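You operate a simulated robot arm through the tools that you are given. There is no shell and no other tool.

The job below is to be done with a simulated two-armed robot. You get a single attempt, and the scene is never put back.

JOB
Shake the filter to green, then let the suction clear the grille.
Fine: shake with the suction off; open the TABLE damper, shut the other two, and switch off at the end.

The check looks at the end state, three seconds after you hand in, the way a careful person would. Anything else that was tipped, shoved, dropped, spilled or broken makes it a failure.

ROBOT AND FRAMES
Two 7-joint arms with two-finger parallel grippers on one trunk that stands fixed in place. Base frame: the origin is at the foot of the trunk, x ahead of it, y to its left, z up. Units: mm, rad, N and s.
The left shoulder is at [-82, 119, 851], the right one opposite. With the tool pointing down near the work surface each hand reaches from about 120 to 580 mm from the base axis, measured 20 degrees to its own side. Payload 3.43 kg a hand.
The TCP of each hand is the grasp point between the finger pads, 30 mm short of the fingertips. In the tool frame z runs along the fingers and y along their closing line. Largest opening 94 mm; finger width 28, thickness 10; the body of the gripper, 50 by 96 mm, starts 55 mm behind the TCP.
Orientation is told as [roll, pitch, yaw] about the base's x, y, z axes, in that order, counted from this pose: with the fingers straight down and closing along the base's y, the tool's x points along the base's -x, its y along +y and its z along -z.

CONTROLS
- The arms move only by the tool jog_arm. It takes "left_steps", "right_steps" or both (then of equal length, played together; a hand with none holds still); each is a list of rows, each a list of 7 numbers: the shift along the base's x, y, z in units of 300 mm (1.0 is 300 mm), then the turn, a rotation vector about the base's x, y, z in units of 60 degrees (1.0 is 60 degrees), then the gripper command, from -1 (fully open) to 1 (shut), values between in proportion. In form: [[x, y, z, rx, ry, rz, fingers], ...]. A call has 1 to 20 rows; each row is the pose to reach, as a shift and turn from the pose commanded when the call began. A call with a number of a shift or a turn outside -1 to 1 is refused whole. A row lasts 0.2 s, in which the tool goes at most 50 mm and 0.15 rad; a call with a longer step from one row to the next is refused whole, and so is a gripper value outside its range. Where a pose cannot be reached the arm comes as near as it can. A force on the tool above 60 N (or 10 N above the force at the start of the call, whichever is more), or a blocked arm, ends the call early, and 0.2 s more pass. Each finger travels about 153 mm/s and halts on what it meets, pressing with about 36 N; the grip force reading is that of the motor and also rises with nothing between the fingers. The clock runs only during rows and for 0.2 s after the last one: add rows that repeat a pose to give the fingers time. It gives the time, the measured TCP pose, the force on the tool (base axes), the opening and the grip force at its end, in the units of the frame above (readings bear some noise), with the torque about the TCP (base axes, N m) and any sound that the robot's microphone picked up.
- Cameras (640 x 400 px; columns grow to the right, rows downward): "scene" is now at [24.2, -8.9, 1544.2]; the picture's right is [-0.14, -0.99, 0.00], its down [-0.86, 0.12, -0.50] and it looks along [0.50, -0.07, -0.86] (base axes); focal length 346 px, centre (320, 200). "left" rides on the left gripper at [76, -14, -102] in its tool frame; the picture's right is [0.18, 0.98, 0.00], its down [-0.75, 0.14, -0.64] and it looks along [-0.63, 0.12, 0.77] (tool axes); focal length 243 px, centre (320, 200). "right" rides on the right gripper at [76, 14, -102] in its tool frame; the picture's right is [-0.18, 0.98, 0.00], its down [-0.75, -0.14, -0.64] and it looks along [-0.63, -0.12, 0.77] (tool axes); focal length 243 px, centre (320, 200). There is no depth. A picture from a camera that has moved, and an enlarged one, comes with that camera's place and axes in the base frame and with its lens.
- camera(camera): a new picture of that camera. The clock stands still meanwhile.
- slide_trunk(by): slides the trunk up (or, below 0, down) by that many mm; the arms and the scene camera ride with it, the base frame stays. It gives what a move gives, with no picture.
- pan_tilt(pan, tilt): turns the head with the scene camera to pan (to the left, within 2.496 rad either way) and tilt (down, from -0.506 to 1.204), counted from straight ahead of the robot. It gives what a move gives.
- zoom(camera, box): a new picture of the part [left, top, right, bottom] of that camera's present view, enlarged. The clock stands still meanwhile.
- close_job(): hands the job in; it is judged then, once.

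Nothing tells you positions but the pictures and the camera data. Unless the task says otherwise, let go and move clear before handing in.

The tools are called after "Call:" as a command line: name --argument value ..., lists and objects as JSON in quotes. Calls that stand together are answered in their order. jog_arm: Moves the arms, as the interface text tells. Its arguments: {"type":"object","properties":{"left_steps":{"type":"array"},"right_steps":{"type":"array"}},"required":[]} The other tools are called the same way: slide_trunk (by) slides the trunk up or down; pan_tilt (pan, tilt) turns the head that bears the scene camera; camera (camera) takes a picture; zoom (camera, box) takes an enlarged picture of a part of a camera's view; close_job () hands the job in.

At the start:

```text
t: 0.0
left_tool_pos: [371.7, 215.2, 1049.0]
left_tool_rot: [0.001, 0.0, 0.001]
left_contact_force: [0.0, 0.1, -0.1]
left_wrist_torque: [-0.04, 0.03, -0.02]
left_finger_gap: 94.0
left_grip_force: 0.1
right_tool_pos: [356.8, -70.1, 1073.8]
right_tool_rot: [-0.001, 0.0, 0.0]
right_contact_force: [0.3, 0.1, -0.1]
right_wrist_torque: [0.03, -0.02, 0.02]
right_finger_gap: 93.8
right_grip_force: 0.1
trunk travel left (down, up): [-275.0, 60.0]
head pan, tilt: [-0.136, 1.042]
```

scene: 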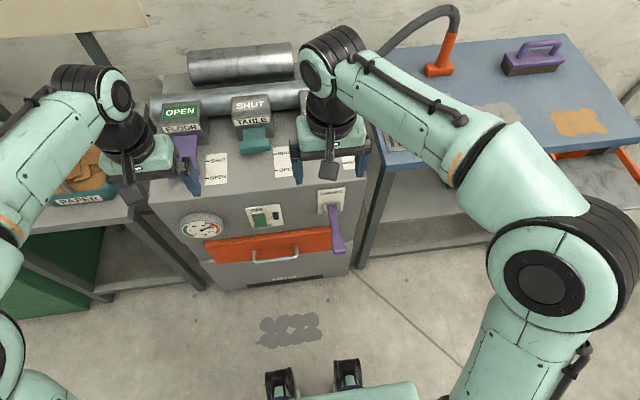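
right: 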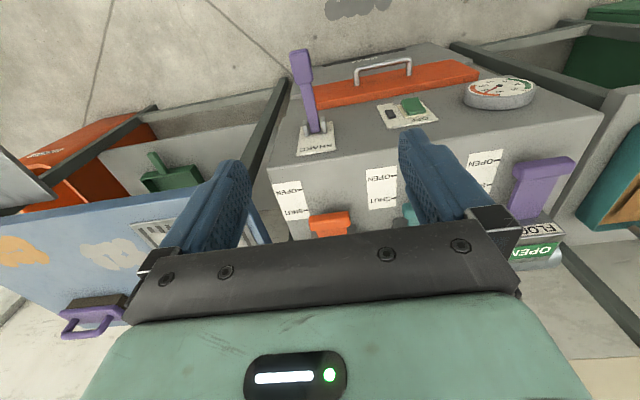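
left: 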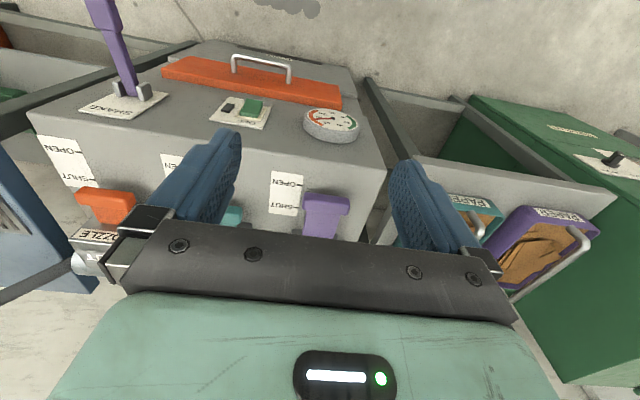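

I see a grey dust-collector cabinet ahead with three damper levers (FLOOR, TABLE, NOZZLE), a gauge, a green/black switch and a purple SHAKE lever; on the right a blue table with a grille. I'll zoom in to read the labels before moving.

Call:
zoom --camera "scene" --box '[140, 80, 380, 290]'

Call:
zoom --camera "right" --box '[250, 30, 620, 270]'

Call:
zoom --camera "left" --box '[20, 30, 400, 270]'

Call:
zoom --camera "scene" --box '[360, 0, 640, 180]'

```text
1.90 times, centred on (260, 185) of scene
camera zoom: at [24.2, -8.9, 1544.2], right [-0.14, -0.99, 0.0], down [-0.86, 0.12, -0.5], along [0.5, -0.07, -0.86], focal length 658 px, centre (434, 229)
```

zoom: 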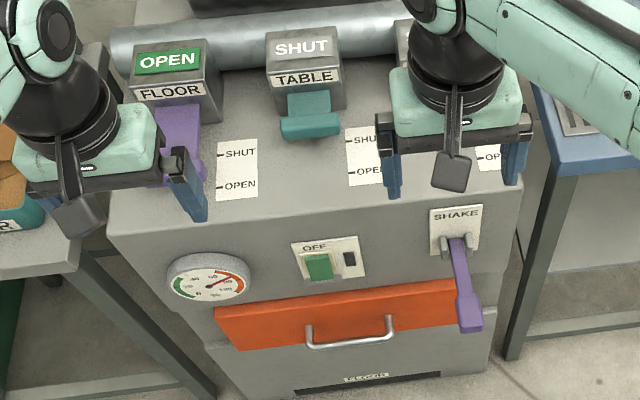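

```text
1.67 times, centred on (435, 150) of right
camera zoom: at [281.5, -56.4, 1176.1], right [0.18, 0.98, 0.0], down [0.75, -0.14, 0.64], along [0.63, -0.12, -0.77], focal length 404 px, centre (128, 283)
```

zoom: 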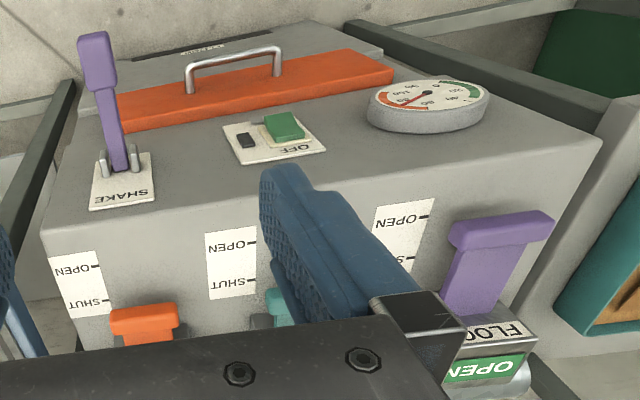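

```text
1.67 times, centred on (210, 150) of left
camera zoom: at [295.5, 200.0, 1152.0], right [-0.18, 0.98, 0.0], down [0.75, 0.14, 0.64], along [0.63, 0.12, -0.77], focal length 404 px, centre (503, 283)
```

zoom: 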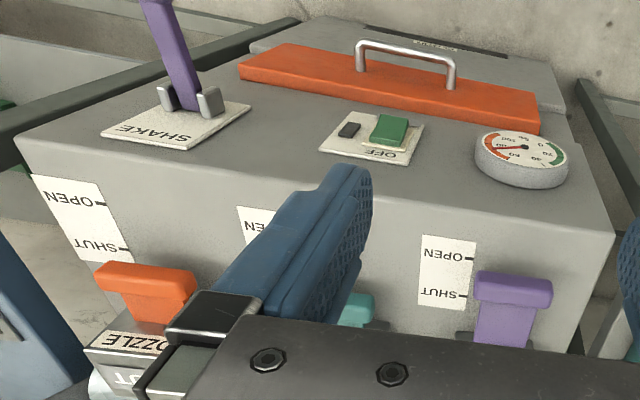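

```text
2.22 times, centred on (500, 90) of scene
camera zoom: at [24.2, -8.9, 1544.2], right [-0.14, -0.99, 0.0], down [-0.86, 0.12, -0.5], along [0.5, -0.07, -0.86], focal length 768 px, centre (-80, 444)
```

zoom: 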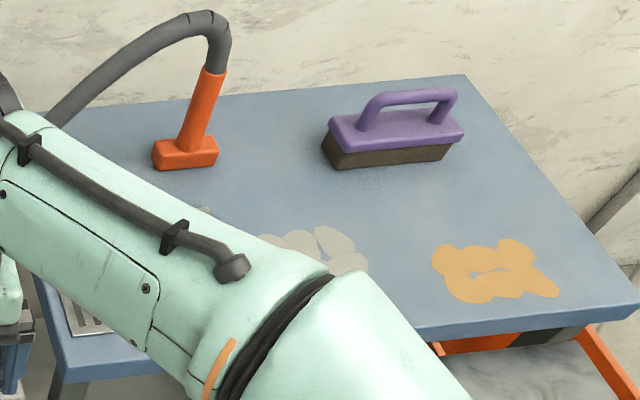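

The TABLE handle triangulates to about [650, 88, 806]. The arms hide parts of the panel and the table, so I'll pull both hands back and outward at their present height and then look again.

Call:
jog_arm --left_steps '[[-0.1, 0.08, 0, 0, 0, 0, -1], [-0.2, 0.16, 0, 0, 0, 0, -1], [-0.3, 0.24, 0, 0, 0, 0, -1], [-0.4, 0.32, 0, 0, 0, 0, -1], [-0.5, 0.4, 0, 0, 0, 0, -1], [-0.6, 0.5, 0, 0, 0, 0, -1]]' --right_steps '[[-0.1, -0.1, 0, 0, 0, 0, -1], [-0.2, -0.2, 0, 0, 0, 0, -1], [-0.3, -0.3, 0, 0, 0, 0, -1], [-0.4, -0.4, 0, 0, 0, 0, -1], [-0.5, -0.5, 0, 0, 0, 0, -1], [-0.6, -0.6, 0, 0, 0, 0, -1]]'

Call:
camera --camera "scene"

Call:
camera --camera "left"

Call:
camera --camera "right"

```text
t: 1.4
left_tool_pos: [192.0, 363.2, 1047.2]
left_tool_rot: [0.0, -0.002, -0.001]
left_contact_force: [0.5, 0.1, -0.5]
left_wrist_torque: [0.0, -0.01, 0.02]
left_finger_gap: 94.2
left_grip_force: 0.1
right_tool_pos: [175.2, -250.3, 1071.8]
right_tool_rot: [0.001, -0.004, 0.0]
right_contact_force: [-0.9, 0.0, 1.0]
right_wrist_torque: [0.0, -0.03, -0.01]
right_finger_gap: 94.0
right_grip_force: 0.0
trunk travel left (down, up): [-275.0, 60.0]
head pan, tilt: [-0.136, 1.042]
```

```text
taken
camera scene: at [22.5, -8.9, 1544.2], right [-0.14, -0.99, 0.0], down [-0.85, 0.12, -0.51], along [0.5, -0.07, -0.86], focal length 346 px, centre (320, 200)
```

scene: 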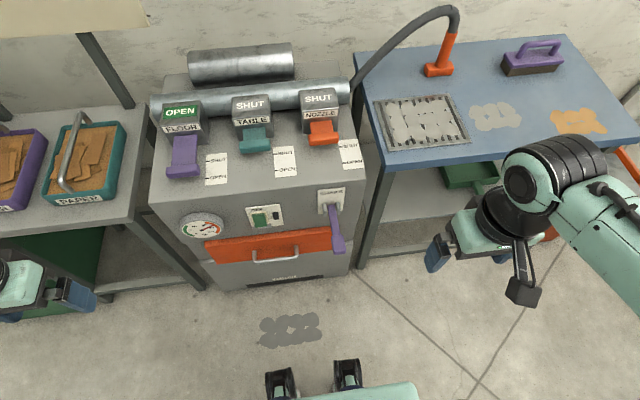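

```text
taken
camera left: at [115.9, 349.5, 1150.7], right [-0.18, 0.98, 0.0], down [0.75, 0.14, 0.64], along [0.63, 0.12, -0.77], focal length 243 px, centre (320, 200)
```

left: 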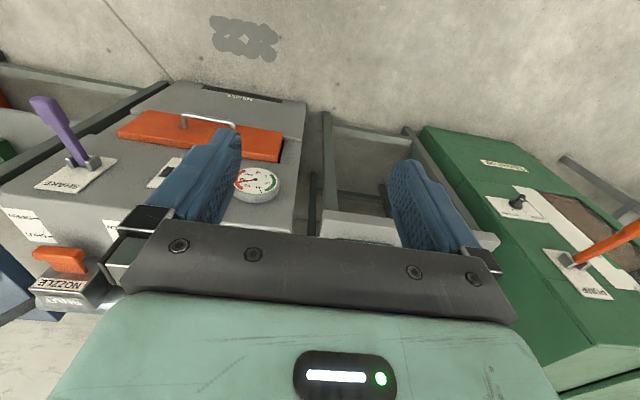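

```text
taken
camera right: at [99.9, -235.3, 1173.6], right [0.18, 0.98, 0.0], down [0.75, -0.14, 0.64], along [0.63, -0.12, -0.77], focal length 243 px, centre (320, 200)
```

right: 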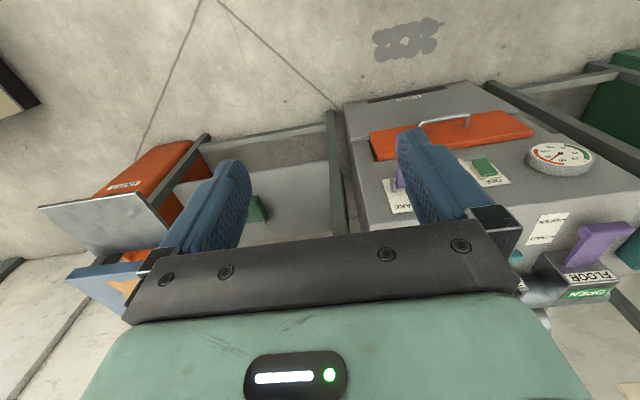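

Call:
zoom --camera "scene" --box '[145, 80, 265, 155]'

Call:
zoom --camera "scene" --box '[225, 80, 375, 180]'

Call:
zoom --camera "scene" --box '[170, 180, 360, 300]'

Call:
zoom --camera "scene" --box '[350, 70, 510, 170]'

Call:
zoom --camera "scene" --box '[0, 60, 160, 320]'

```text
5.33 times, centred on (205, 118) of scene
camera zoom: at [22.5, -8.9, 1544.2], right [-0.14, -0.99, 0.0], down [-0.85, 0.12, -0.51], along [0.5, -0.07, -0.86], focal length 1844 px, centre (933, 640)
```

zoom: 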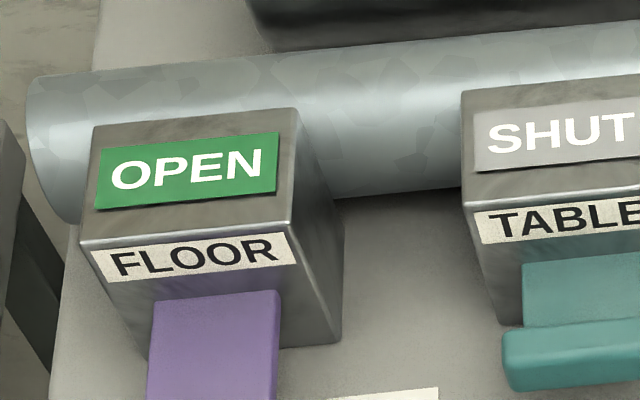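

```text
4.00 times, centred on (300, 130) of scene
camera zoom: at [22.5, -8.9, 1544.2], right [-0.14, -0.99, 0.0], down [-0.85, 0.12, -0.51], along [0.5, -0.07, -0.86], focal length 1383 px, centre (400, 480)
```

zoom: 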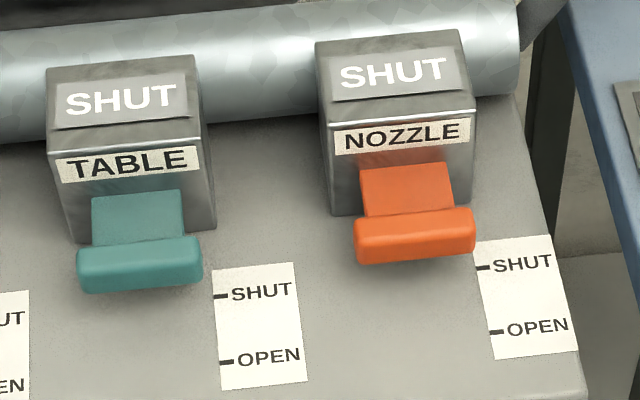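

```text
3.33 times, centred on (265, 240) of scene
camera zoom: at [22.5, -8.9, 1544.2], right [-0.14, -0.99, 0.0], down [-0.85, 0.12, -0.51], along [0.5, -0.07, -0.86], focal length 1152 px, centre (503, 67)
```

zoom: 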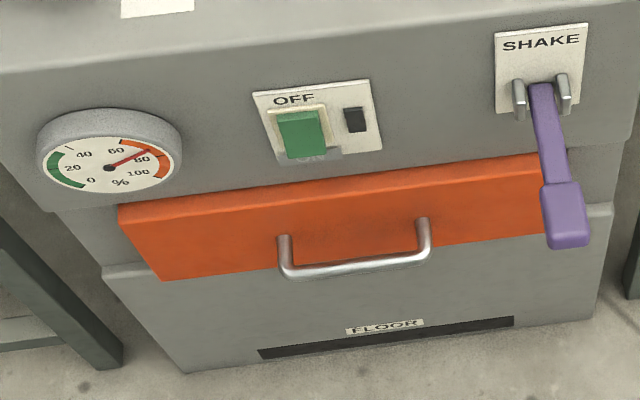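

```text
4.00 times, centred on (430, 120) of scene
camera zoom: at [22.5, -8.9, 1544.2], right [-0.14, -0.99, 0.0], down [-0.85, 0.12, -0.51], along [0.5, -0.07, -0.86], focal length 1383 px, centre (-120, 520)
```

zoom: 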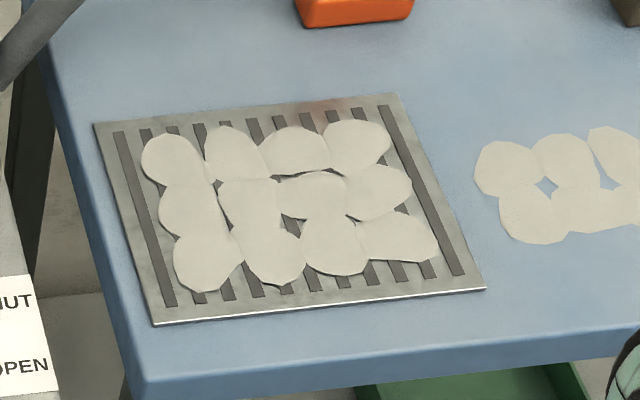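

```text
1.54 times, centred on (80, 190) of scene
camera zoom: at [22.5, -8.9, 1544.2], right [-0.14, -0.99, 0.0], down [-0.85, 0.12, -0.51], along [0.5, -0.07, -0.86], focal length 532 px, centre (689, 215)
```

zoom: 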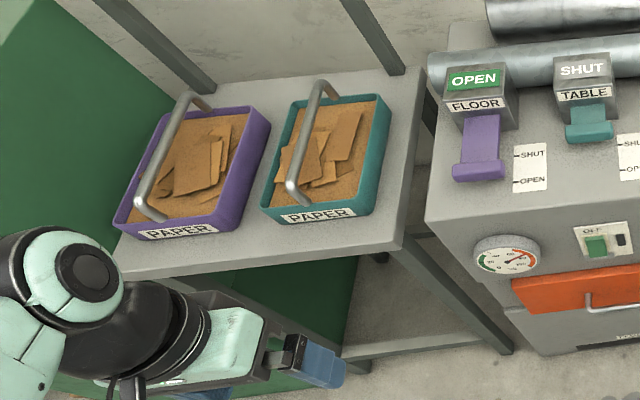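

Call:
zoom --camera "scene" --box '[240, 195, 300, 235]'

Call:
zoom --camera "scene" --box '[310, 180, 355, 260]'

Call:
zoom --camera "scene" --box '[175, 205, 235, 245]'

Call:
zoom --camera "left" --box '[0, 60, 320, 260]'

Call:
zoom --camera "right" --box '[340, 70, 640, 310]'

```text
10.00 times, centred on (270, 215) of scene
camera zoom: at [22.5, -8.9, 1544.2], right [-0.14, -0.99, 0.0], down [-0.85, 0.12, -0.51], along [0.5, -0.07, -0.86], focal length 3456 px, centre (820, 50)
```

zoom: 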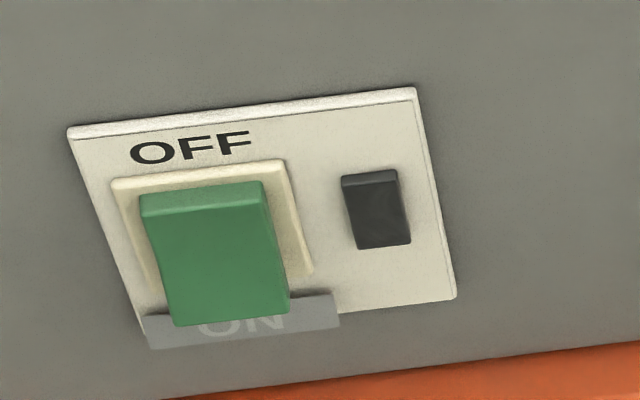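

```text
5.00 times, centred on (332, 220) of scene
camera zoom: at [22.5, -8.9, 1544.2], right [-0.14, -0.99, 0.0], down [-0.85, 0.12, -0.51], along [0.5, -0.07, -0.86], focal length 1728 px, centre (258, 100)
```

zoom: 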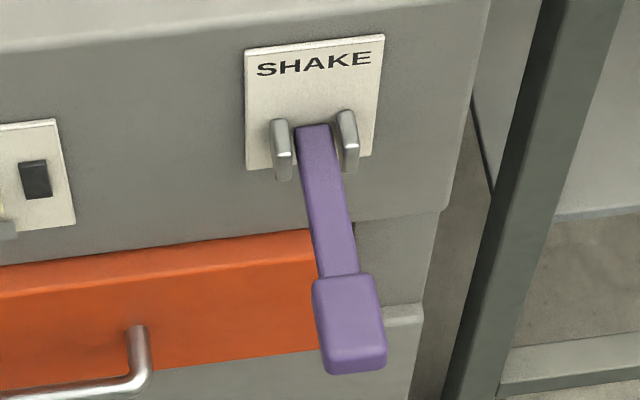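

```text
10.00 times, centred on (205, 225) of scene
camera zoom: at [22.5, -8.9, 1544.2], right [-0.14, -0.99, 0.0], down [-0.85, 0.12, -0.51], along [0.5, -0.07, -0.86], focal length 3456 px, centre (1470, -50)
```

zoom: 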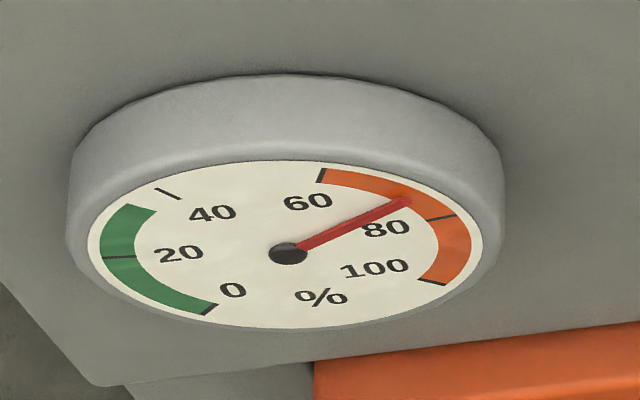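

```text
2.00 times, centred on (160, 160) of left
camera zoom: at [115.9, 349.5, 1150.7], right [-0.18, 0.98, 0.0], down [0.75, 0.14, 0.64], along [0.63, 0.12, -0.77], focal length 485 px, centre (640, 280)
```

zoom: 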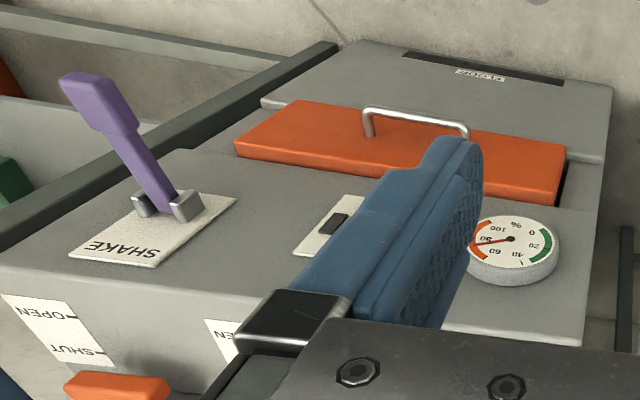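

```text
1.67 times, centred on (490, 190) of right
camera zoom: at [99.9, -235.3, 1173.6], right [0.18, 0.98, 0.0], down [0.75, -0.14, 0.64], along [0.63, -0.12, -0.77], focal length 404 px, centre (37, 217)
```

zoom: 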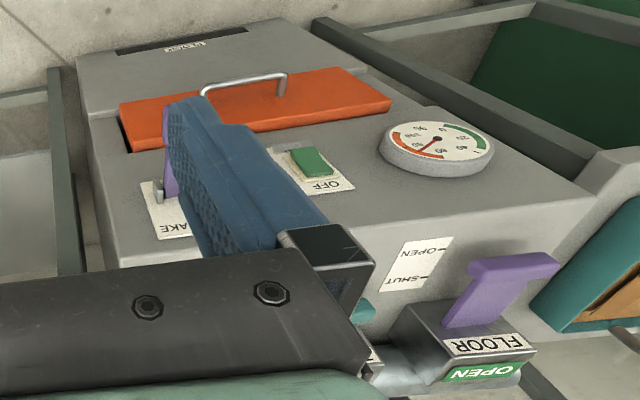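

Switch reads OFF with a dark lamp, gauge ~75% (green is 0–30), FLOOR is OPEN, TABLE and NOZZLE are SHUT; damper bars look like pull-to-open slides (SHUT x≈614, OPEN x≈559), and the SHAKE lever sticks out from the front at about [360, -102, 716]. I'll look closer at the handle shapes.

Call:
zoom --camera "scene" --box '[160, 95, 220, 195]'

Call:
zoom --camera "scene" --box '[225, 90, 305, 185]'

Call:
zoom --camera "right" --box '[500, 200, 640, 310]'

Call:
zoom --camera "left" --box '[0, 200, 140, 320]'

```text
4.00 times, centred on (190, 145) of scene
camera zoom: at [22.5, -8.9, 1544.2], right [-0.14, -0.99, 0.0], down [-0.85, 0.12, -0.51], along [0.5, -0.07, -0.86], focal length 1383 px, centre (840, 420)
```

zoom: 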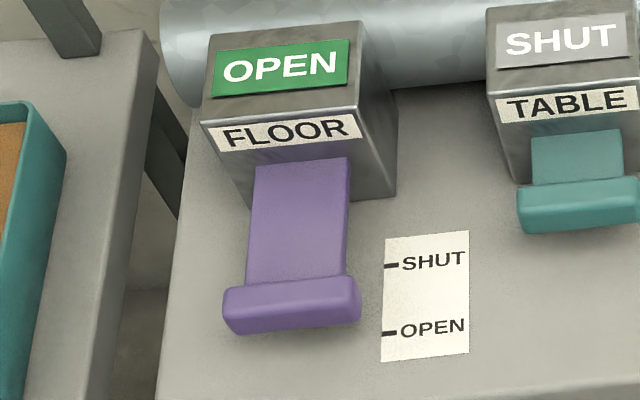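

```text
4.21 times, centred on (265, 138) of scene
camera zoom: at [22.5, -8.9, 1544.2], right [-0.14, -0.99, 0.0], down [-0.85, 0.12, -0.51], along [0.5, -0.07, -0.86], focal length 1455 px, centre (552, 463)
```

zoom: 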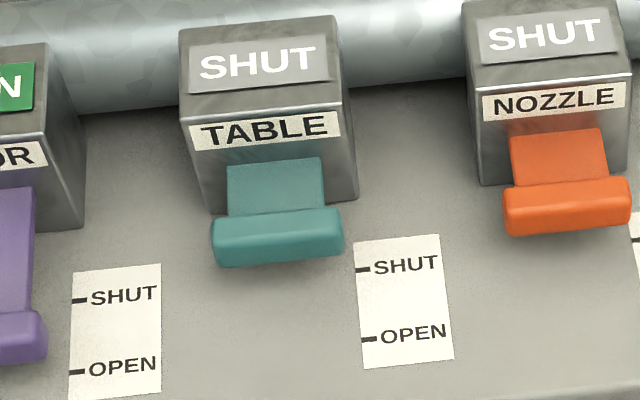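

```text
3.64 times, centred on (570, 255) of right
camera zoom: at [99.9, -235.3, 1173.6], right [0.18, 0.98, 0.0], down [0.75, -0.14, 0.64], along [0.63, -0.12, -0.77], focal length 882 px, centre (-589, 0)
```

zoom: 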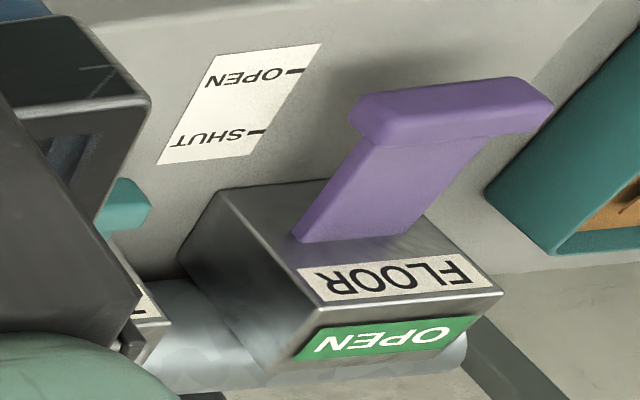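

```text
3.33 times, centred on (70, 260) of left
camera zoom: at [115.9, 349.5, 1150.7], right [-0.18, 0.98, 0.0], down [0.75, 0.14, 0.64], along [0.63, 0.12, -0.77], focal length 809 px, centre (1153, 0)
```

zoom: 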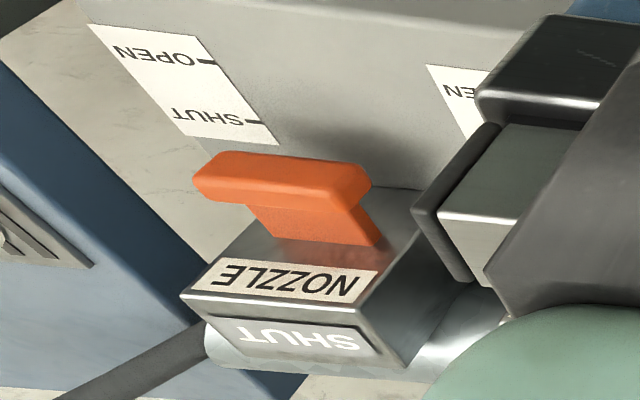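

The SHAKE lever is a flat arm pivoting up/down about [486, -103, 697], with its knob near [363, -104, 711]. I'll bring the right hand, open, above the knob (staying ~150 mm over it) and check with the wrist camera.

Call:
jog_arm --right_steps '[[0.1034, 0.0812, 0, 0, 0, 0, -1], [0.2069, 0.1623, 0, 0, 0, 0, -1], [0.3103, 0.2435, 0, 0, 0, 0, -1], [0.4138, 0.3247, 0, 0, 0, 0, -1], [0.5172, 0.4058, 0, 0, 0, 0, -1], [0.6207, 0.487, 0, 0, 0, 0, -1], [0.6207, 0.487, -0.14, 0, 0, 0, -1], [0.6207, 0.487, -0.28, 0, 0, 0, -1], [0.6207, 0.487, -0.42, 0, 0, 0, -1], [0.6207, 0.487, -0.56, 0, 0, 0, -1], [0.6207, 0.487, -0.7127, 0, 0, 0, -1], [0.6207, 0.487, -0.7127, 0, 0, 0, -1]]'

Call:
camera --camera "right"

Call:
camera --camera "scene"

```text
t: 4.0
left_tool_pos: [194.5, 363.7, 1047.1]
left_tool_rot: [0.0, 0.0, 0.0]
left_contact_force: [0.4, 1.6, -0.2]
left_wrist_torque: [0.02, 0.04, -0.02]
left_finger_gap: 94.0
left_grip_force: 0.1
right_tool_pos: [360.9, -107.3, 857.9]
right_tool_rot: [0.0, 0.0, 0.0]
right_contact_force: [0.0, -0.1, 0.2]
right_wrist_torque: [0.0, -0.04, 0.03]
right_finger_gap: 94.0
right_grip_force: 0.1
trunk travel left (down, up): [-275.0, 60.0]
head pan, tilt: [-0.136, 1.042]
```

```text
taken
camera right: at [286.6, -92.3, 961.4], right [0.18, 0.98, 0.0], down [0.75, -0.14, 0.64], along [0.63, -0.12, -0.77], focal length 243 px, centre (320, 200)
```

right: 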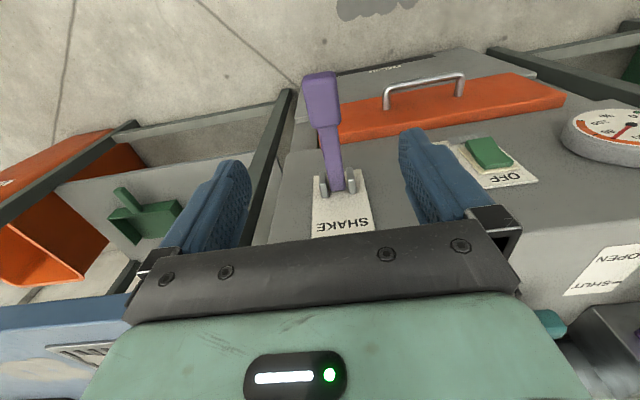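

```text
taken
camera scene: at [23.8, -8.9, 1544.2], right [-0.14, -0.99, 0.0], down [-0.86, 0.12, -0.5], along [0.5, -0.07, -0.86], focal length 346 px, centre (320, 200)
```

scene: 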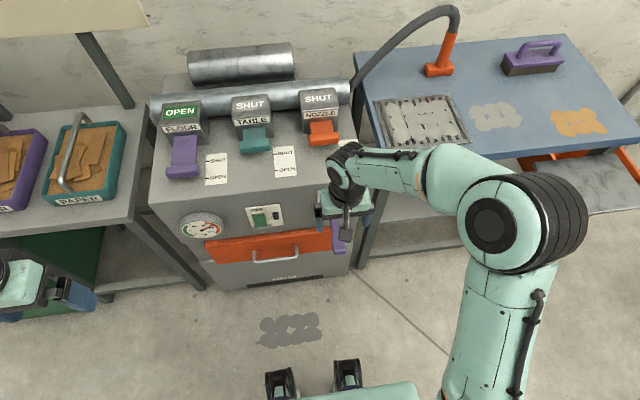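

The right hand is directly over the SHAKE knob (refined to about [366, -105, 705]). I'll lower it straight down around the knob with the fingers open, in steps, then check.

Call:
jog_arm --right_steps '[[0.0133, 0, -0.1, 0, 0, 0, -1], [0.0133, 0, -0.2, 0, 0, 0, -1], [0.0133, 0, -0.3, 0, 0, 0, -1], [0.0133, 0, -0.4, 0, 0, 0, -1], [0.0133, 0, -0.5, 0, 0, 0, -1], [0.0133, 0, -0.5, 0, 0, 0, -1]]'

Call:
camera --camera "right"

Call:
zoom --camera "scene" --box '[290, 140, 410, 270]'

```text
t: 5.4
left_tool_pos: [194.8, 363.9, 1046.9]
left_tool_rot: [-0.001, 0.0, 0.0]
left_contact_force: [-0.1, -0.7, -0.8]
left_wrist_torque: [-0.02, 0.0, -0.02]
left_finger_gap: 93.9
left_grip_force: 0.1
right_tool_pos: [367.7, -104.3, 709.9]
right_tool_rot: [0.0, 0.0, 0.0]
right_contact_force: [-1.4, -0.8, 0.3]
right_wrist_torque: [0.02, 0.0, -0.01]
right_finger_gap: 94.0
right_grip_force: 0.0
trunk travel left (down, up): [-275.0, 60.0]
head pan, tilt: [-0.136, 1.042]
```

```text
taken
camera right: at [292.1, -89.6, 812.0], right [0.18, 0.98, 0.0], down [0.75, -0.14, 0.64], along [0.63, -0.12, -0.77], focal length 243 px, centre (320, 200)
```

right: 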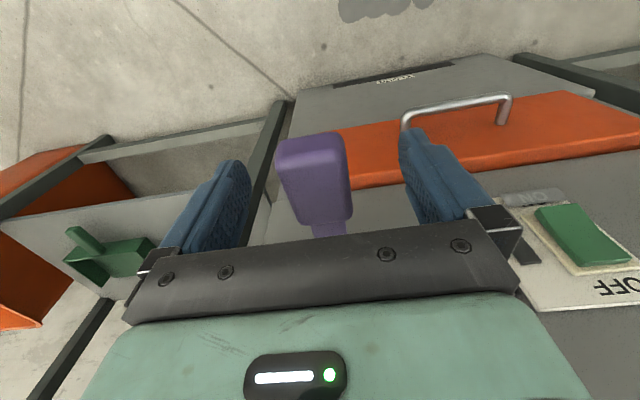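

```text
3.08 times, centred on (350, 205) of scene
camera zoom: at [24.0, -9.0, 1544.3], right [-0.14, -0.99, 0.0], down [-0.86, 0.12, -0.5], along [0.5, -0.07, -0.86], focal length 1064 px, centre (228, 185)
```

zoom: 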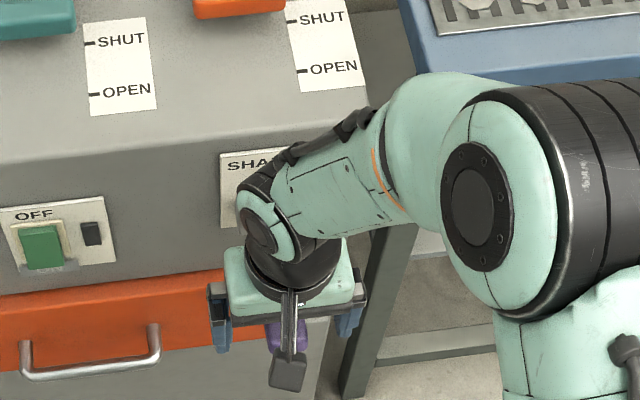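

The knob sits between the pads, about 2.5 mm to the right of centre. I'll shift slightly and close on it.

Call:
jog_arm --right_steps '[[0.0, -0.008, -0.005, 0, 0, 0, -1], [0.0, -0.008, -0.005, 0, 0, 0, -0.1], [0.0, -0.008, -0.005, 0, 0, 0, 0.3], [0.0, -0.008, -0.005, 0, 0, 0, 1], [0.0, -0.008, -0.005, 0, 0, 0, 1]]'

Call:
camera --camera "right"

```text
t: 6.6
left_tool_pos: [193.0, 363.8, 1047.0]
left_tool_rot: [0.001, -0.001, 0.0]
left_contact_force: [-0.4, 0.2, -0.1]
left_wrist_torque: [0.02, 0.0, 0.02]
left_finger_gap: 94.1
left_grip_force: 0.0
right_tool_pos: [367.9, -105.0, 707.1]
right_tool_rot: [0.0, 0.0, 0.002]
right_contact_force: [0.3, 9.9, -3.2]
right_wrist_torque: [0.18, -0.08, -0.02]
right_finger_gap: 38.1
right_grip_force: 45.2
trunk travel left (down, up): [-275.0, 60.0]
head pan, tilt: [-0.136, 1.042]
```

```text
taken
camera right: at [292.4, -90.8, 810.2], right [0.18, 0.98, 0.0], down [0.75, -0.14, 0.64], along [0.63, -0.12, -0.77], focal length 243 px, centre (320, 200)
```

right: 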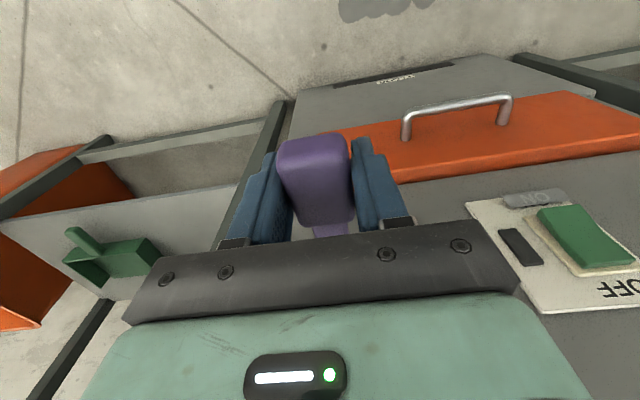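

The knob is held (38 mm gap). I'll nudge it up gently along its arc to see which way the lever moves and how much force it takes.

Call:
jog_arm --right_steps '[[0.0, 0.005, 0.02, 0, 0, 0, 1], [0.001, 0.005, 0.04, 0, 0, 0, 1], [0.003, 0.005, 0.06, 0, 0, 0, 1], [0.006, 0.005, 0.08, 0, 0, 0, 1], [0.009, 0.005, 0.1, 0, 0, 0, 1]]'

Call:
camera --camera "right"

Call:
zoom --camera "scene" --box '[160, 180, 380, 300]'

```text
t: 7.8
left_tool_pos: [195.0, 364.6, 1046.5]
left_tool_rot: [-0.002, 0.003, 0.0]
left_contact_force: [0.5, -0.5, 0.3]
left_wrist_torque: [0.0, -0.01, -0.03]
left_finger_gap: 93.9
left_grip_force: 0.0
right_tool_pos: [368.4, -105.5, 736.6]
right_tool_rot: [-0.001, 0.009, 0.002]
right_contact_force: [-5.8, 9.7, -38.5]
right_wrist_torque: [0.15, 0.24, -0.23]
right_finger_gap: 34.1
right_grip_force: 45.3
trunk travel left (down, up): [-275.0, 60.0]
head pan, tilt: [-0.136, 1.042]
```

```text
taken
camera right: at [293.9, -90.4, 839.0], right [0.18, 0.98, 0.0], down [0.76, -0.14, 0.64], along [0.62, -0.12, -0.77], focal length 243 px, centre (320, 200)
```

right: 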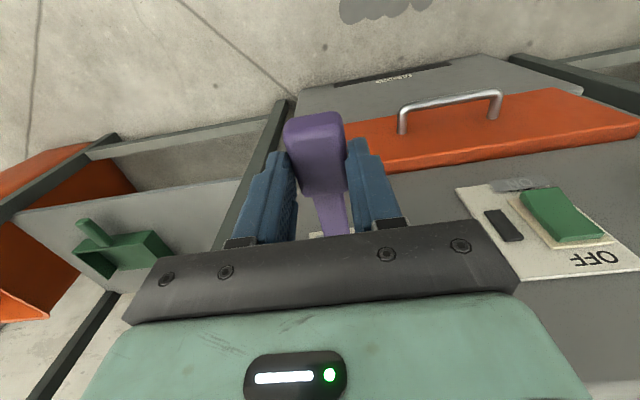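

```text
2.91 times, centred on (270, 240) of scene
camera zoom: at [25.9, -8.4, 1544.2], right [-0.14, -0.99, 0.0], down [-0.86, 0.12, -0.5], along [0.5, -0.07, -0.86], focal length 1006 px, centre (466, 84)
```

zoom: 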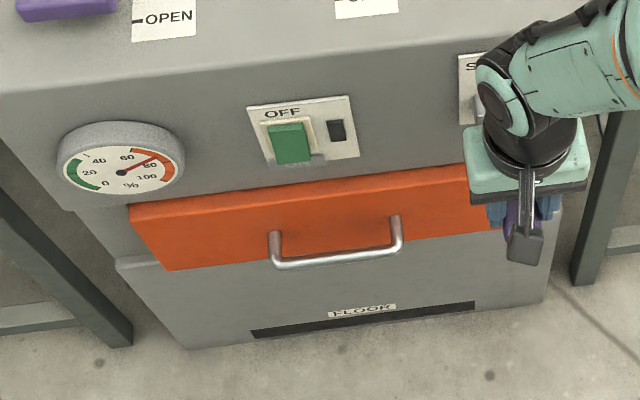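

The lever resisted going up (pads slipped), so it is probably at its upper stop. I'll release, re-seat on the knob a bit lower, and try moving it down.

Call:
jog_arm --right_steps '[[0.0, 0.0, -0.02, 0, 0, 0, 0], [-0.005, 0.0, -0.06, 0, 0, 0, -0.4], [-0.009, 0.003, -0.12, 0, 0, 0, -0.4], [-0.009, 0.003, -0.12, 0, 0, 0, -0.4], [-0.009, 0.003, -0.12, 0, 0, 0, 0.2], [-0.009, 0.003, -0.12, 0, 0, 0, 1], [-0.009, 0.003, -0.12, 0, 0, 0, 1], [-0.009, 0.003, -0.12, 0, 0, 0, 1]]'

Call:
camera --camera "right"

```text
t: 9.6
left_tool_pos: [194.2, 363.5, 1047.5]
left_tool_rot: [0.001, -0.001, 0.0]
left_contact_force: [0.8, -0.6, 0.7]
left_wrist_torque: [0.0, 0.02, 0.01]
left_finger_gap: 93.8
left_grip_force: 0.0
right_tool_pos: [367.1, -105.1, 702.2]
right_tool_rot: [0.001, 0.0, 0.0]
right_contact_force: [2.4, -0.6, 1.1]
right_wrist_torque: [-0.04, -0.15, 0.0]
right_finger_gap: 38.5
right_grip_force: 44.7
trunk travel left (down, up): [-275.0, 60.0]
head pan, tilt: [-0.136, 1.042]
```

```text
taken
camera right: at [292.0, -90.6, 804.5], right [0.18, 0.98, 0.0], down [0.75, -0.14, 0.64], along [0.63, -0.12, -0.77], focal length 243 px, centre (320, 200)
```

right: 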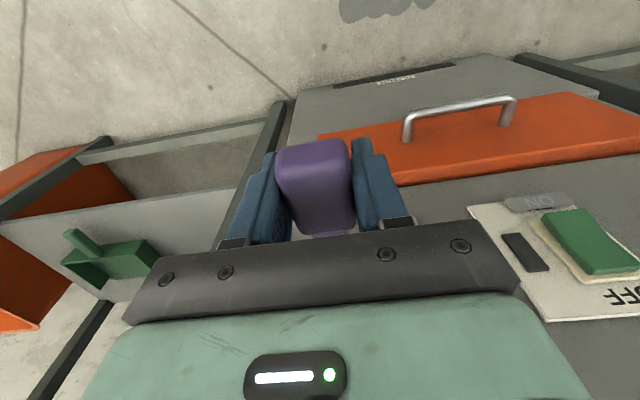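

Centred now with little side load. I'll move the knob down along the arc in small steps.

Call:
jog_arm --right_steps '[[0.0, 0.0, -0.025, 0, 0, 0, 1], [0.0, 0.0, -0.05, 0, 0, 0, 1], [0.003, 0.0, -0.075, 0, 0, 0, 1], [0.008, 0.0, -0.1, 0, 0, 0, 1]]'

Call:
camera --camera "right"

Call:
zoom --camera "scene" --box '[160, 180, 380, 300]'

```text
t: 10.6
left_tool_pos: [193.0, 364.7, 1046.7]
left_tool_rot: [0.0, -0.003, 0.0]
left_contact_force: [0.7, 0.3, 0.3]
left_wrist_torque: [0.0, -0.01, -0.03]
left_finger_gap: 93.8
left_grip_force: 0.1
right_tool_pos: [368.1, -105.1, 672.9]
right_tool_rot: [-0.002, 0.0, 0.001]
right_contact_force: [-9.2, -0.5, 11.4]
right_wrist_torque: [0.0, -1.22, 0.0]
right_finger_gap: 38.4
right_grip_force: 44.9
trunk travel left (down, up): [-275.0, 60.0]
head pan, tilt: [-0.136, 1.042]
```

```text
taken
camera right: at [292.0, -90.6, 775.3], right [0.18, 0.98, 0.0], down [0.75, -0.14, 0.64], along [0.63, -0.12, -0.77], focal length 243 px, centre (320, 200)
```

right: 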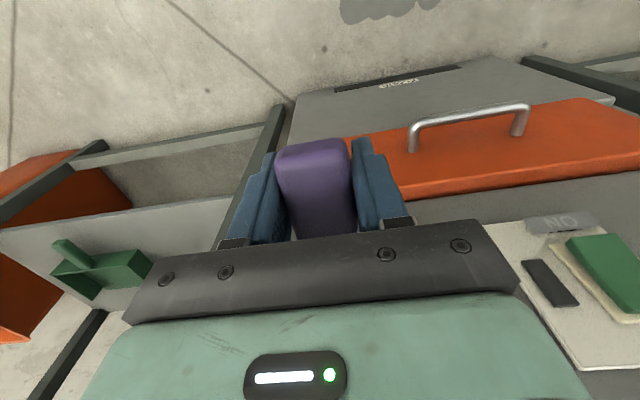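

```text
2.91 times, centred on (270, 240) of scene
camera zoom: at [22.2, -8.7, 1544.2], right [-0.14, -0.99, 0.0], down [-0.85, 0.12, -0.51], along [0.5, -0.07, -0.86], focal length 1006 px, centre (466, 84)
```

zoom: 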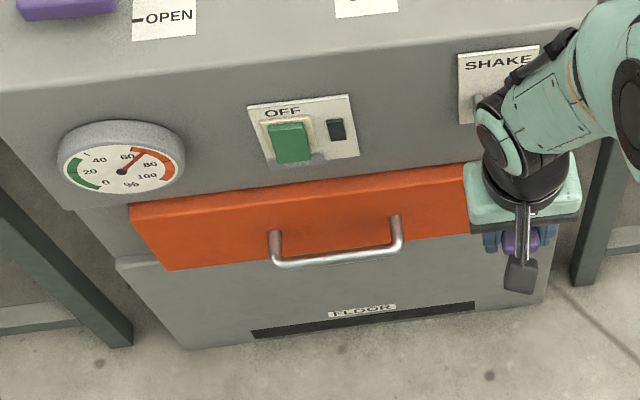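

The needle dropped from ~75 to ~67, so the down-stroke works. I'll continue down along the arc, tilting the hand with the lever, to find the lower end.

Call:
jog_arm --right_steps '[[0.005, 0.0, -0.025, 0, -0.07, 0, 1], [0.012, 0.0, -0.05, 0, -0.14, 0, 1], [0.02, 0.0, -0.075, 0, -0.21, 0, 1], [0.03, 0.0, -0.1, 0, -0.28, 0, 1], [0.042, 0.0, -0.125, 0, -0.35, 0, 1]]'

Call:
zoom --camera "scene" --box '[160, 180, 380, 300]'

Call:
camera --camera "right"

```text
t: 11.8
left_tool_pos: [191.8, 364.6, 1048.2]
left_tool_rot: [0.0, -0.001, -0.001]
left_contact_force: [0.1, 0.1, 0.6]
left_wrist_torque: [0.03, 0.0, 0.01]
left_finger_gap: 93.9
left_grip_force: 0.0
right_tool_pos: [378.9, -104.8, 635.7]
right_tool_rot: [0.0, -0.367, 0.001]
right_contact_force: [-16.4, -2.6, 22.1]
right_wrist_torque: [-0.16, 0.57, 0.01]
right_finger_gap: 38.5
right_grip_force: 45.2
trunk travel left (down, up): [-275.0, 60.0]
head pan, tilt: [-0.136, 1.042]
```

```text
2.91 times, centred on (270, 240) of scene
camera zoom: at [21.1, -8.6, 1544.5], right [-0.14, -0.99, 0.0], down [-0.85, 0.12, -0.51], along [0.5, -0.07, -0.86], focal length 1006 px, centre (466, 84)
```

zoom: 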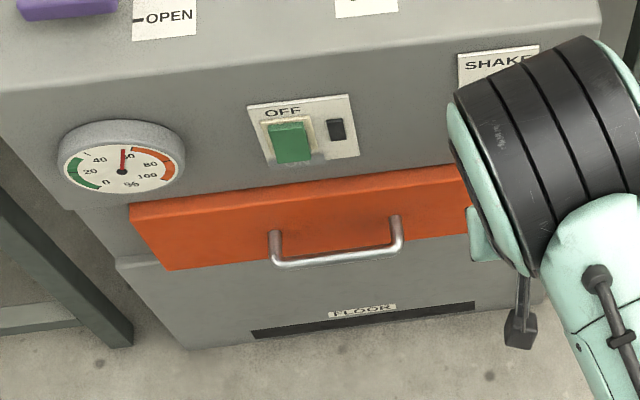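

```text
taken
camera right: at [272.9, -90.4, 704.1], right [0.17, 0.98, 0.06], down [0.47, -0.14, 0.87], along [0.86, -0.12, -0.49], focal length 243 px, centre (320, 200)
```

right: 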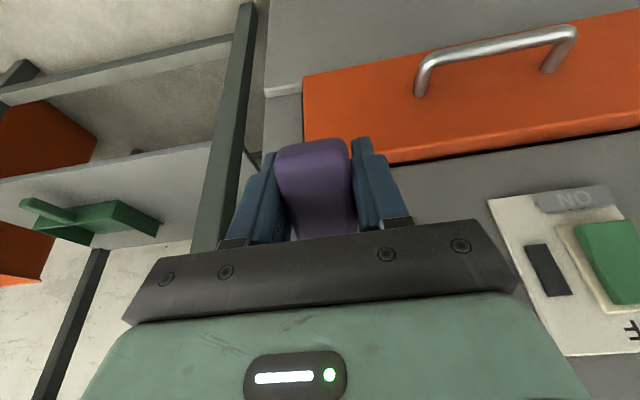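

Needle is at ~58% and the forces stay tangential to the arc. Now the up-stroke back along the same arc.

Call:
jog_arm --right_steps '[[-0.012, 0.0, 0.025, 0, 0.035, 0, 1], [-0.022, 0.0, 0.05, 0, 0.075, 0, 1], [-0.03, 0.0, 0.075, 0, 0.115, 0, 1], [-0.037, 0.0, 0.1, 0, 0.155, 0, 1], [-0.042, 0.0, 0.125, 0, 0.195, 0, 1], [-0.047, 0.0, 0.15, 0, 0.235, 0, 1], [-0.05, 0.0, 0.175, 0, 0.275, 0, 1], [-0.05, 0.0, 0.2, 0, 0.31, 0, 1], [-0.05, 0.0, 0.225, 0, 0.35, 0, 1]]'

Call:
zoom --camera "scene" --box '[160, 180, 380, 300]'

Call:
camera --camera "right"

```text
t: 13.8
left_tool_pos: [196.5, 364.1, 1046.8]
left_tool_rot: [0.001, 0.001, -0.001]
left_contact_force: [-0.2, -0.7, 0.6]
left_wrist_torque: [-0.03, -0.02, 0.0]
left_finger_gap: 93.9
left_grip_force: 0.0
right_tool_pos: [367.9, -105.2, 699.7]
right_tool_rot: [0.002, -0.001, -0.001]
right_contact_force: [6.1, -1.9, -26.8]
right_wrist_torque: [-0.05, -1.03, 0.04]
right_finger_gap: 38.2
right_grip_force: 44.7
trunk travel left (down, up): [-275.0, 60.0]
head pan, tilt: [-0.136, 1.042]
```

```text
2.91 times, centred on (270, 240) of scene
camera zoom: at [26.1, -9.6, 1544.0], right [-0.14, -0.99, 0.0], down [-0.86, 0.12, -0.5], along [0.5, -0.07, -0.86], focal length 1006 px, centre (466, 84)
```

zoom: 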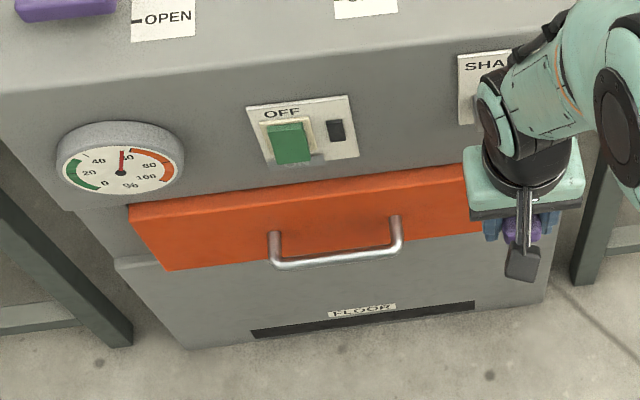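

```text
taken
camera right: at [293.8, -90.7, 803.4], right [0.18, 0.98, 0.0], down [0.75, -0.14, 0.64], along [0.63, -0.12, -0.77], focal length 243 px, centre (320, 200)
```

right: 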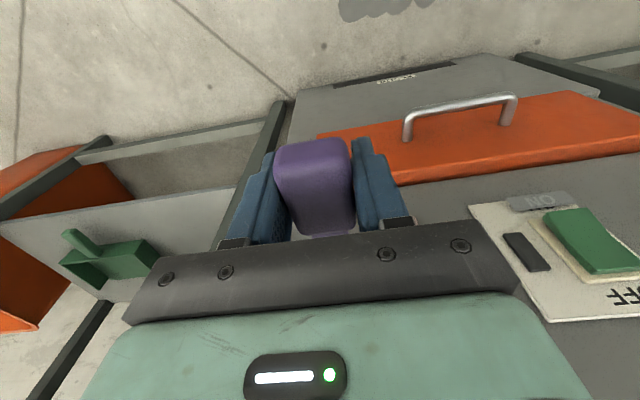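

Needle ~57%, so mostly the down-strokes count. I'll do another full down-and-up stroke over the same arc.

Call:
jog_arm --right_steps '[[0.0, 0.0, -0.025, 0, -0.04, 0, 1], [0.0, 0.0, -0.05, 0, -0.075, 0, 1], [0.003, 0.0, -0.075, 0, -0.115, 0, 1], [0.008, 0.0, -0.1, 0, -0.155, 0, 1], [0.013, 0.0, -0.125, 0, -0.195, 0, 1], [0.02, 0.0, -0.15, 0, -0.235, 0, 1], [0.028, 0.0, -0.175, 0, -0.275, 0, 1], [0.038, 0.0, -0.2, 0, -0.315, 0, 1], [0.05, 0.0, -0.225, 0, -0.35, 0, 1], [0.038, 0.0, -0.2, 0, -0.315, 0, 1], [0.028, 0.0, -0.175, 0, -0.275, 0, 1], [0.02, 0.0, -0.15, 0, -0.235, 0, 1], [0.013, 0.0, -0.125, 0, -0.195, 0, 1], [0.008, 0.0, -0.1, 0, -0.155, 0, 1], [0.003, 0.0, -0.075, 0, -0.115, 0, 1], [0.0, 0.0, -0.05, 0, -0.075, 0, 1], [0.0, 0.0, -0.025, 0, -0.04, 0, 1], [0.0, 0.0, 0.0, 0, 0.0, 0, 1]]'

Call:
zoom --camera "scene" --box '[160, 180, 380, 300]'

Call:
camera --camera "right"

```text
t: 17.6
left_tool_pos: [196.2, 363.9, 1046.4]
left_tool_rot: [-0.001, 0.003, -0.001]
left_contact_force: [-0.3, -0.6, -0.7]
left_wrist_torque: [-0.03, -0.03, -0.01]
left_finger_gap: 93.9
left_grip_force: 0.1
right_tool_pos: [368.5, -106.2, 700.9]
right_tool_rot: [0.001, 0.001, 0.0]
right_contact_force: [5.0, -1.4, -29.7]
right_wrist_torque: [0.04, -0.9, 0.05]
right_finger_gap: 38.1
right_grip_force: 45.0
trunk travel left (down, up): [-275.0, 60.0]
head pan, tilt: [-0.136, 1.042]
```

```text
2.91 times, centred on (270, 240) of scene
camera zoom: at [26.5, -9.6, 1543.9], right [-0.14, -0.99, 0.0], down [-0.86, 0.12, -0.5], along [0.5, -0.07, -0.86], focal length 1006 px, centre (466, 84)
```

zoom: 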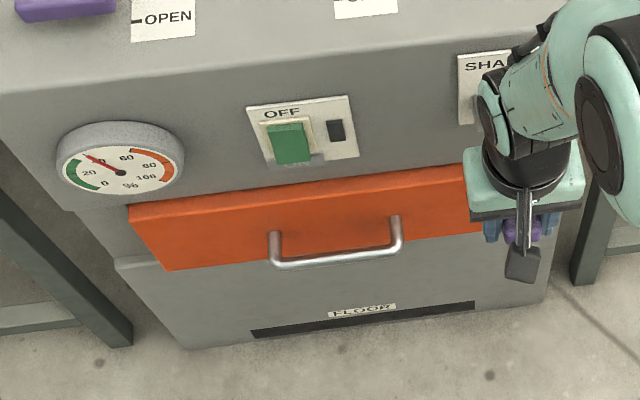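

```text
taken
camera right: at [293.2, -90.6, 802.7], right [0.18, 0.98, 0.0], down [0.75, -0.14, 0.64], along [0.63, -0.12, -0.77], focal length 243 px, centre (320, 200)
```

right: 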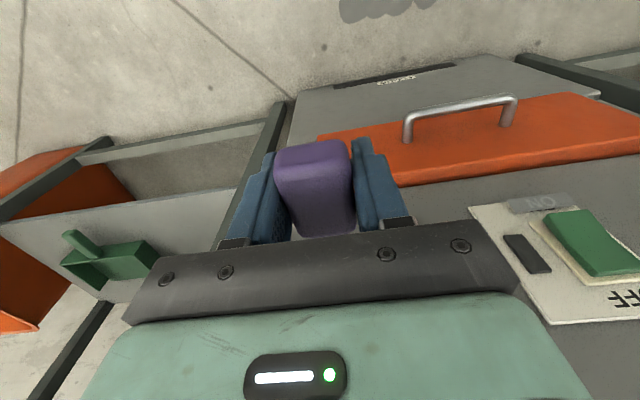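

Needle is now ~38%. Another full stroke.

Call:
jog_arm --right_steps '[[0.0, 0.0, -0.025, 0, -0.04, 0, 1], [0.0, 0.0, -0.05, 0, -0.075, 0, 1], [0.003, 0.0, -0.075, 0, -0.115, 0, 1], [0.008, 0.0, -0.1, 0, -0.155, 0, 1], [0.013, 0.0, -0.125, 0, -0.195, 0, 1], [0.02, 0.0, -0.15, 0, -0.235, 0, 1], [0.028, 0.0, -0.175, 0, -0.275, 0, 1], [0.038, 0.0, -0.2, 0, -0.315, 0, 1], [0.05, 0.0, -0.225, 0, -0.35, 0, 1], [0.038, 0.0, -0.2, 0, -0.315, 0, 1], [0.028, 0.0, -0.175, 0, -0.275, 0, 1], [0.02, 0.0, -0.15, 0, -0.235, 0, 1], [0.013, 0.0, -0.125, 0, -0.195, 0, 1], [0.008, 0.0, -0.1, 0, -0.155, 0, 1], [0.003, 0.0, -0.075, 0, -0.115, 0, 1], [0.0, 0.0, -0.05, 0, -0.075, 0, 1], [0.0, 0.0, -0.025, 0, -0.04, 0, 1], [0.0, 0.0, 0.0, 0, 0.0, 0, 1]]'

Call:
zoom --camera "scene" --box '[160, 180, 380, 300]'

```text
t: 21.4
left_tool_pos: [195.5, 363.4, 1046.0]
left_tool_rot: [0.002, 0.002, -0.001]
left_contact_force: [0.0, -0.3, -0.6]
left_wrist_torque: [-0.01, -0.02, 0.02]
left_finger_gap: 93.9
left_grip_force: 0.2
right_tool_pos: [367.6, -105.1, 699.4]
right_tool_rot: [0.0, 0.004, 0.0]
right_contact_force: [8.9, -7.5, -35.5]
right_wrist_torque: [0.15, -0.52, 0.01]
right_finger_gap: 38.1
right_grip_force: 45.1
trunk travel left (down, up): [-275.0, 60.0]
head pan, tilt: [-0.136, 1.042]
```

```text
2.91 times, centred on (270, 240) of scene
camera zoom: at [27.5, -10.3, 1543.9], right [-0.14, -0.99, 0.0], down [-0.86, 0.12, -0.5], along [0.5, -0.07, -0.86], focal length 1006 px, centre (466, 84)
```

zoom: 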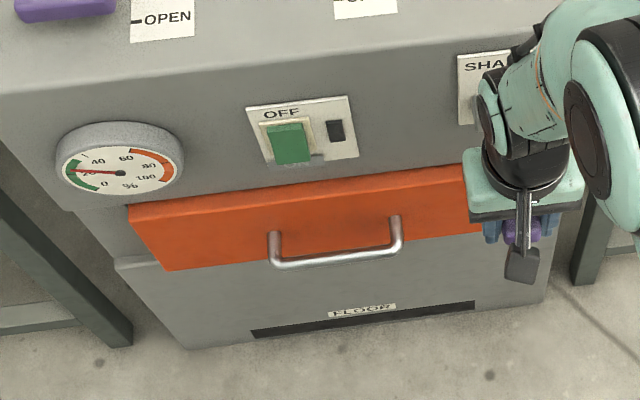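

Needle is ~20%, in the green. One more stroke for margin since the suction may load the filter again.

Call:
jog_arm --right_steps '[[0.0, 0.0, -0.025, 0, -0.04, 0, 1], [0.0, 0.0, -0.05, 0, -0.075, 0, 1], [0.003, 0.0, -0.075, 0, -0.115, 0, 1], [0.008, 0.0, -0.1, 0, -0.155, 0, 1], [0.013, 0.0, -0.125, 0, -0.195, 0, 1], [0.02, 0.0, -0.15, 0, -0.235, 0, 1], [0.028, 0.0, -0.175, 0, -0.275, 0, 1], [0.038, 0.0, -0.2, 0, -0.315, 0, 1], [0.05, 0.0, -0.225, 0, -0.35, 0, 1], [0.038, 0.0, -0.2, 0, -0.315, 0, 1], [0.028, 0.0, -0.175, 0, -0.275, 0, 1], [0.02, 0.0, -0.15, 0, -0.235, 0, 1], [0.013, 0.0, -0.125, 0, -0.195, 0, 1], [0.008, 0.0, -0.1, 0, -0.155, 0, 1], [0.003, 0.0, -0.075, 0, -0.115, 0, 1], [0.0, 0.0, -0.05, 0, -0.075, 0, 1], [0.0, 0.0, -0.025, 0, -0.04, 0, 1], [0.0, 0.0, 0.0, 0, 0.0, 0, 1]]'

Call:
zoom --camera "scene" --box '[160, 180, 380, 300]'

Call:
camera --camera "right"

```text
t: 25.2
left_tool_pos: [195.6, 362.6, 1045.9]
left_tool_rot: [0.003, 0.002, 0.001]
left_contact_force: [-0.2, -0.6, 0.2]
left_wrist_torque: [-0.01, 0.02, 0.03]
left_finger_gap: 93.8
left_grip_force: 0.1
right_tool_pos: [367.8, -104.7, 701.2]
right_tool_rot: [0.0, 0.003, 0.0]
right_contact_force: [12.8, -8.0, -37.0]
right_wrist_torque: [0.15, -0.28, 0.03]
right_finger_gap: 38.4
right_grip_force: 44.9
trunk travel left (down, up): [-275.0, 60.0]
head pan, tilt: [-0.136, 1.042]
```

```text
2.91 times, centred on (270, 240) of scene
camera zoom: at [27.9, -10.6, 1543.9], right [-0.14, -0.99, 0.0], down [-0.86, 0.12, -0.5], along [0.5, -0.07, -0.86], focal length 1006 px, centre (466, 84)
```

zoom: 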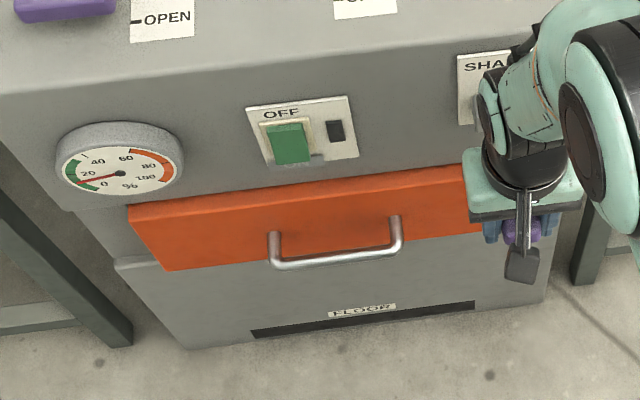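

```text
taken
camera right: at [293.1, -90.7, 802.9], right [0.18, 0.98, 0.0], down [0.76, -0.14, 0.64], along [0.63, -0.12, -0.77], focal length 243 px, centre (320, 200)
```

right: 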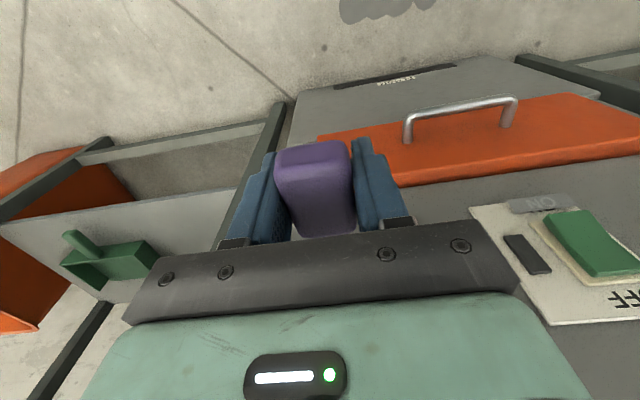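

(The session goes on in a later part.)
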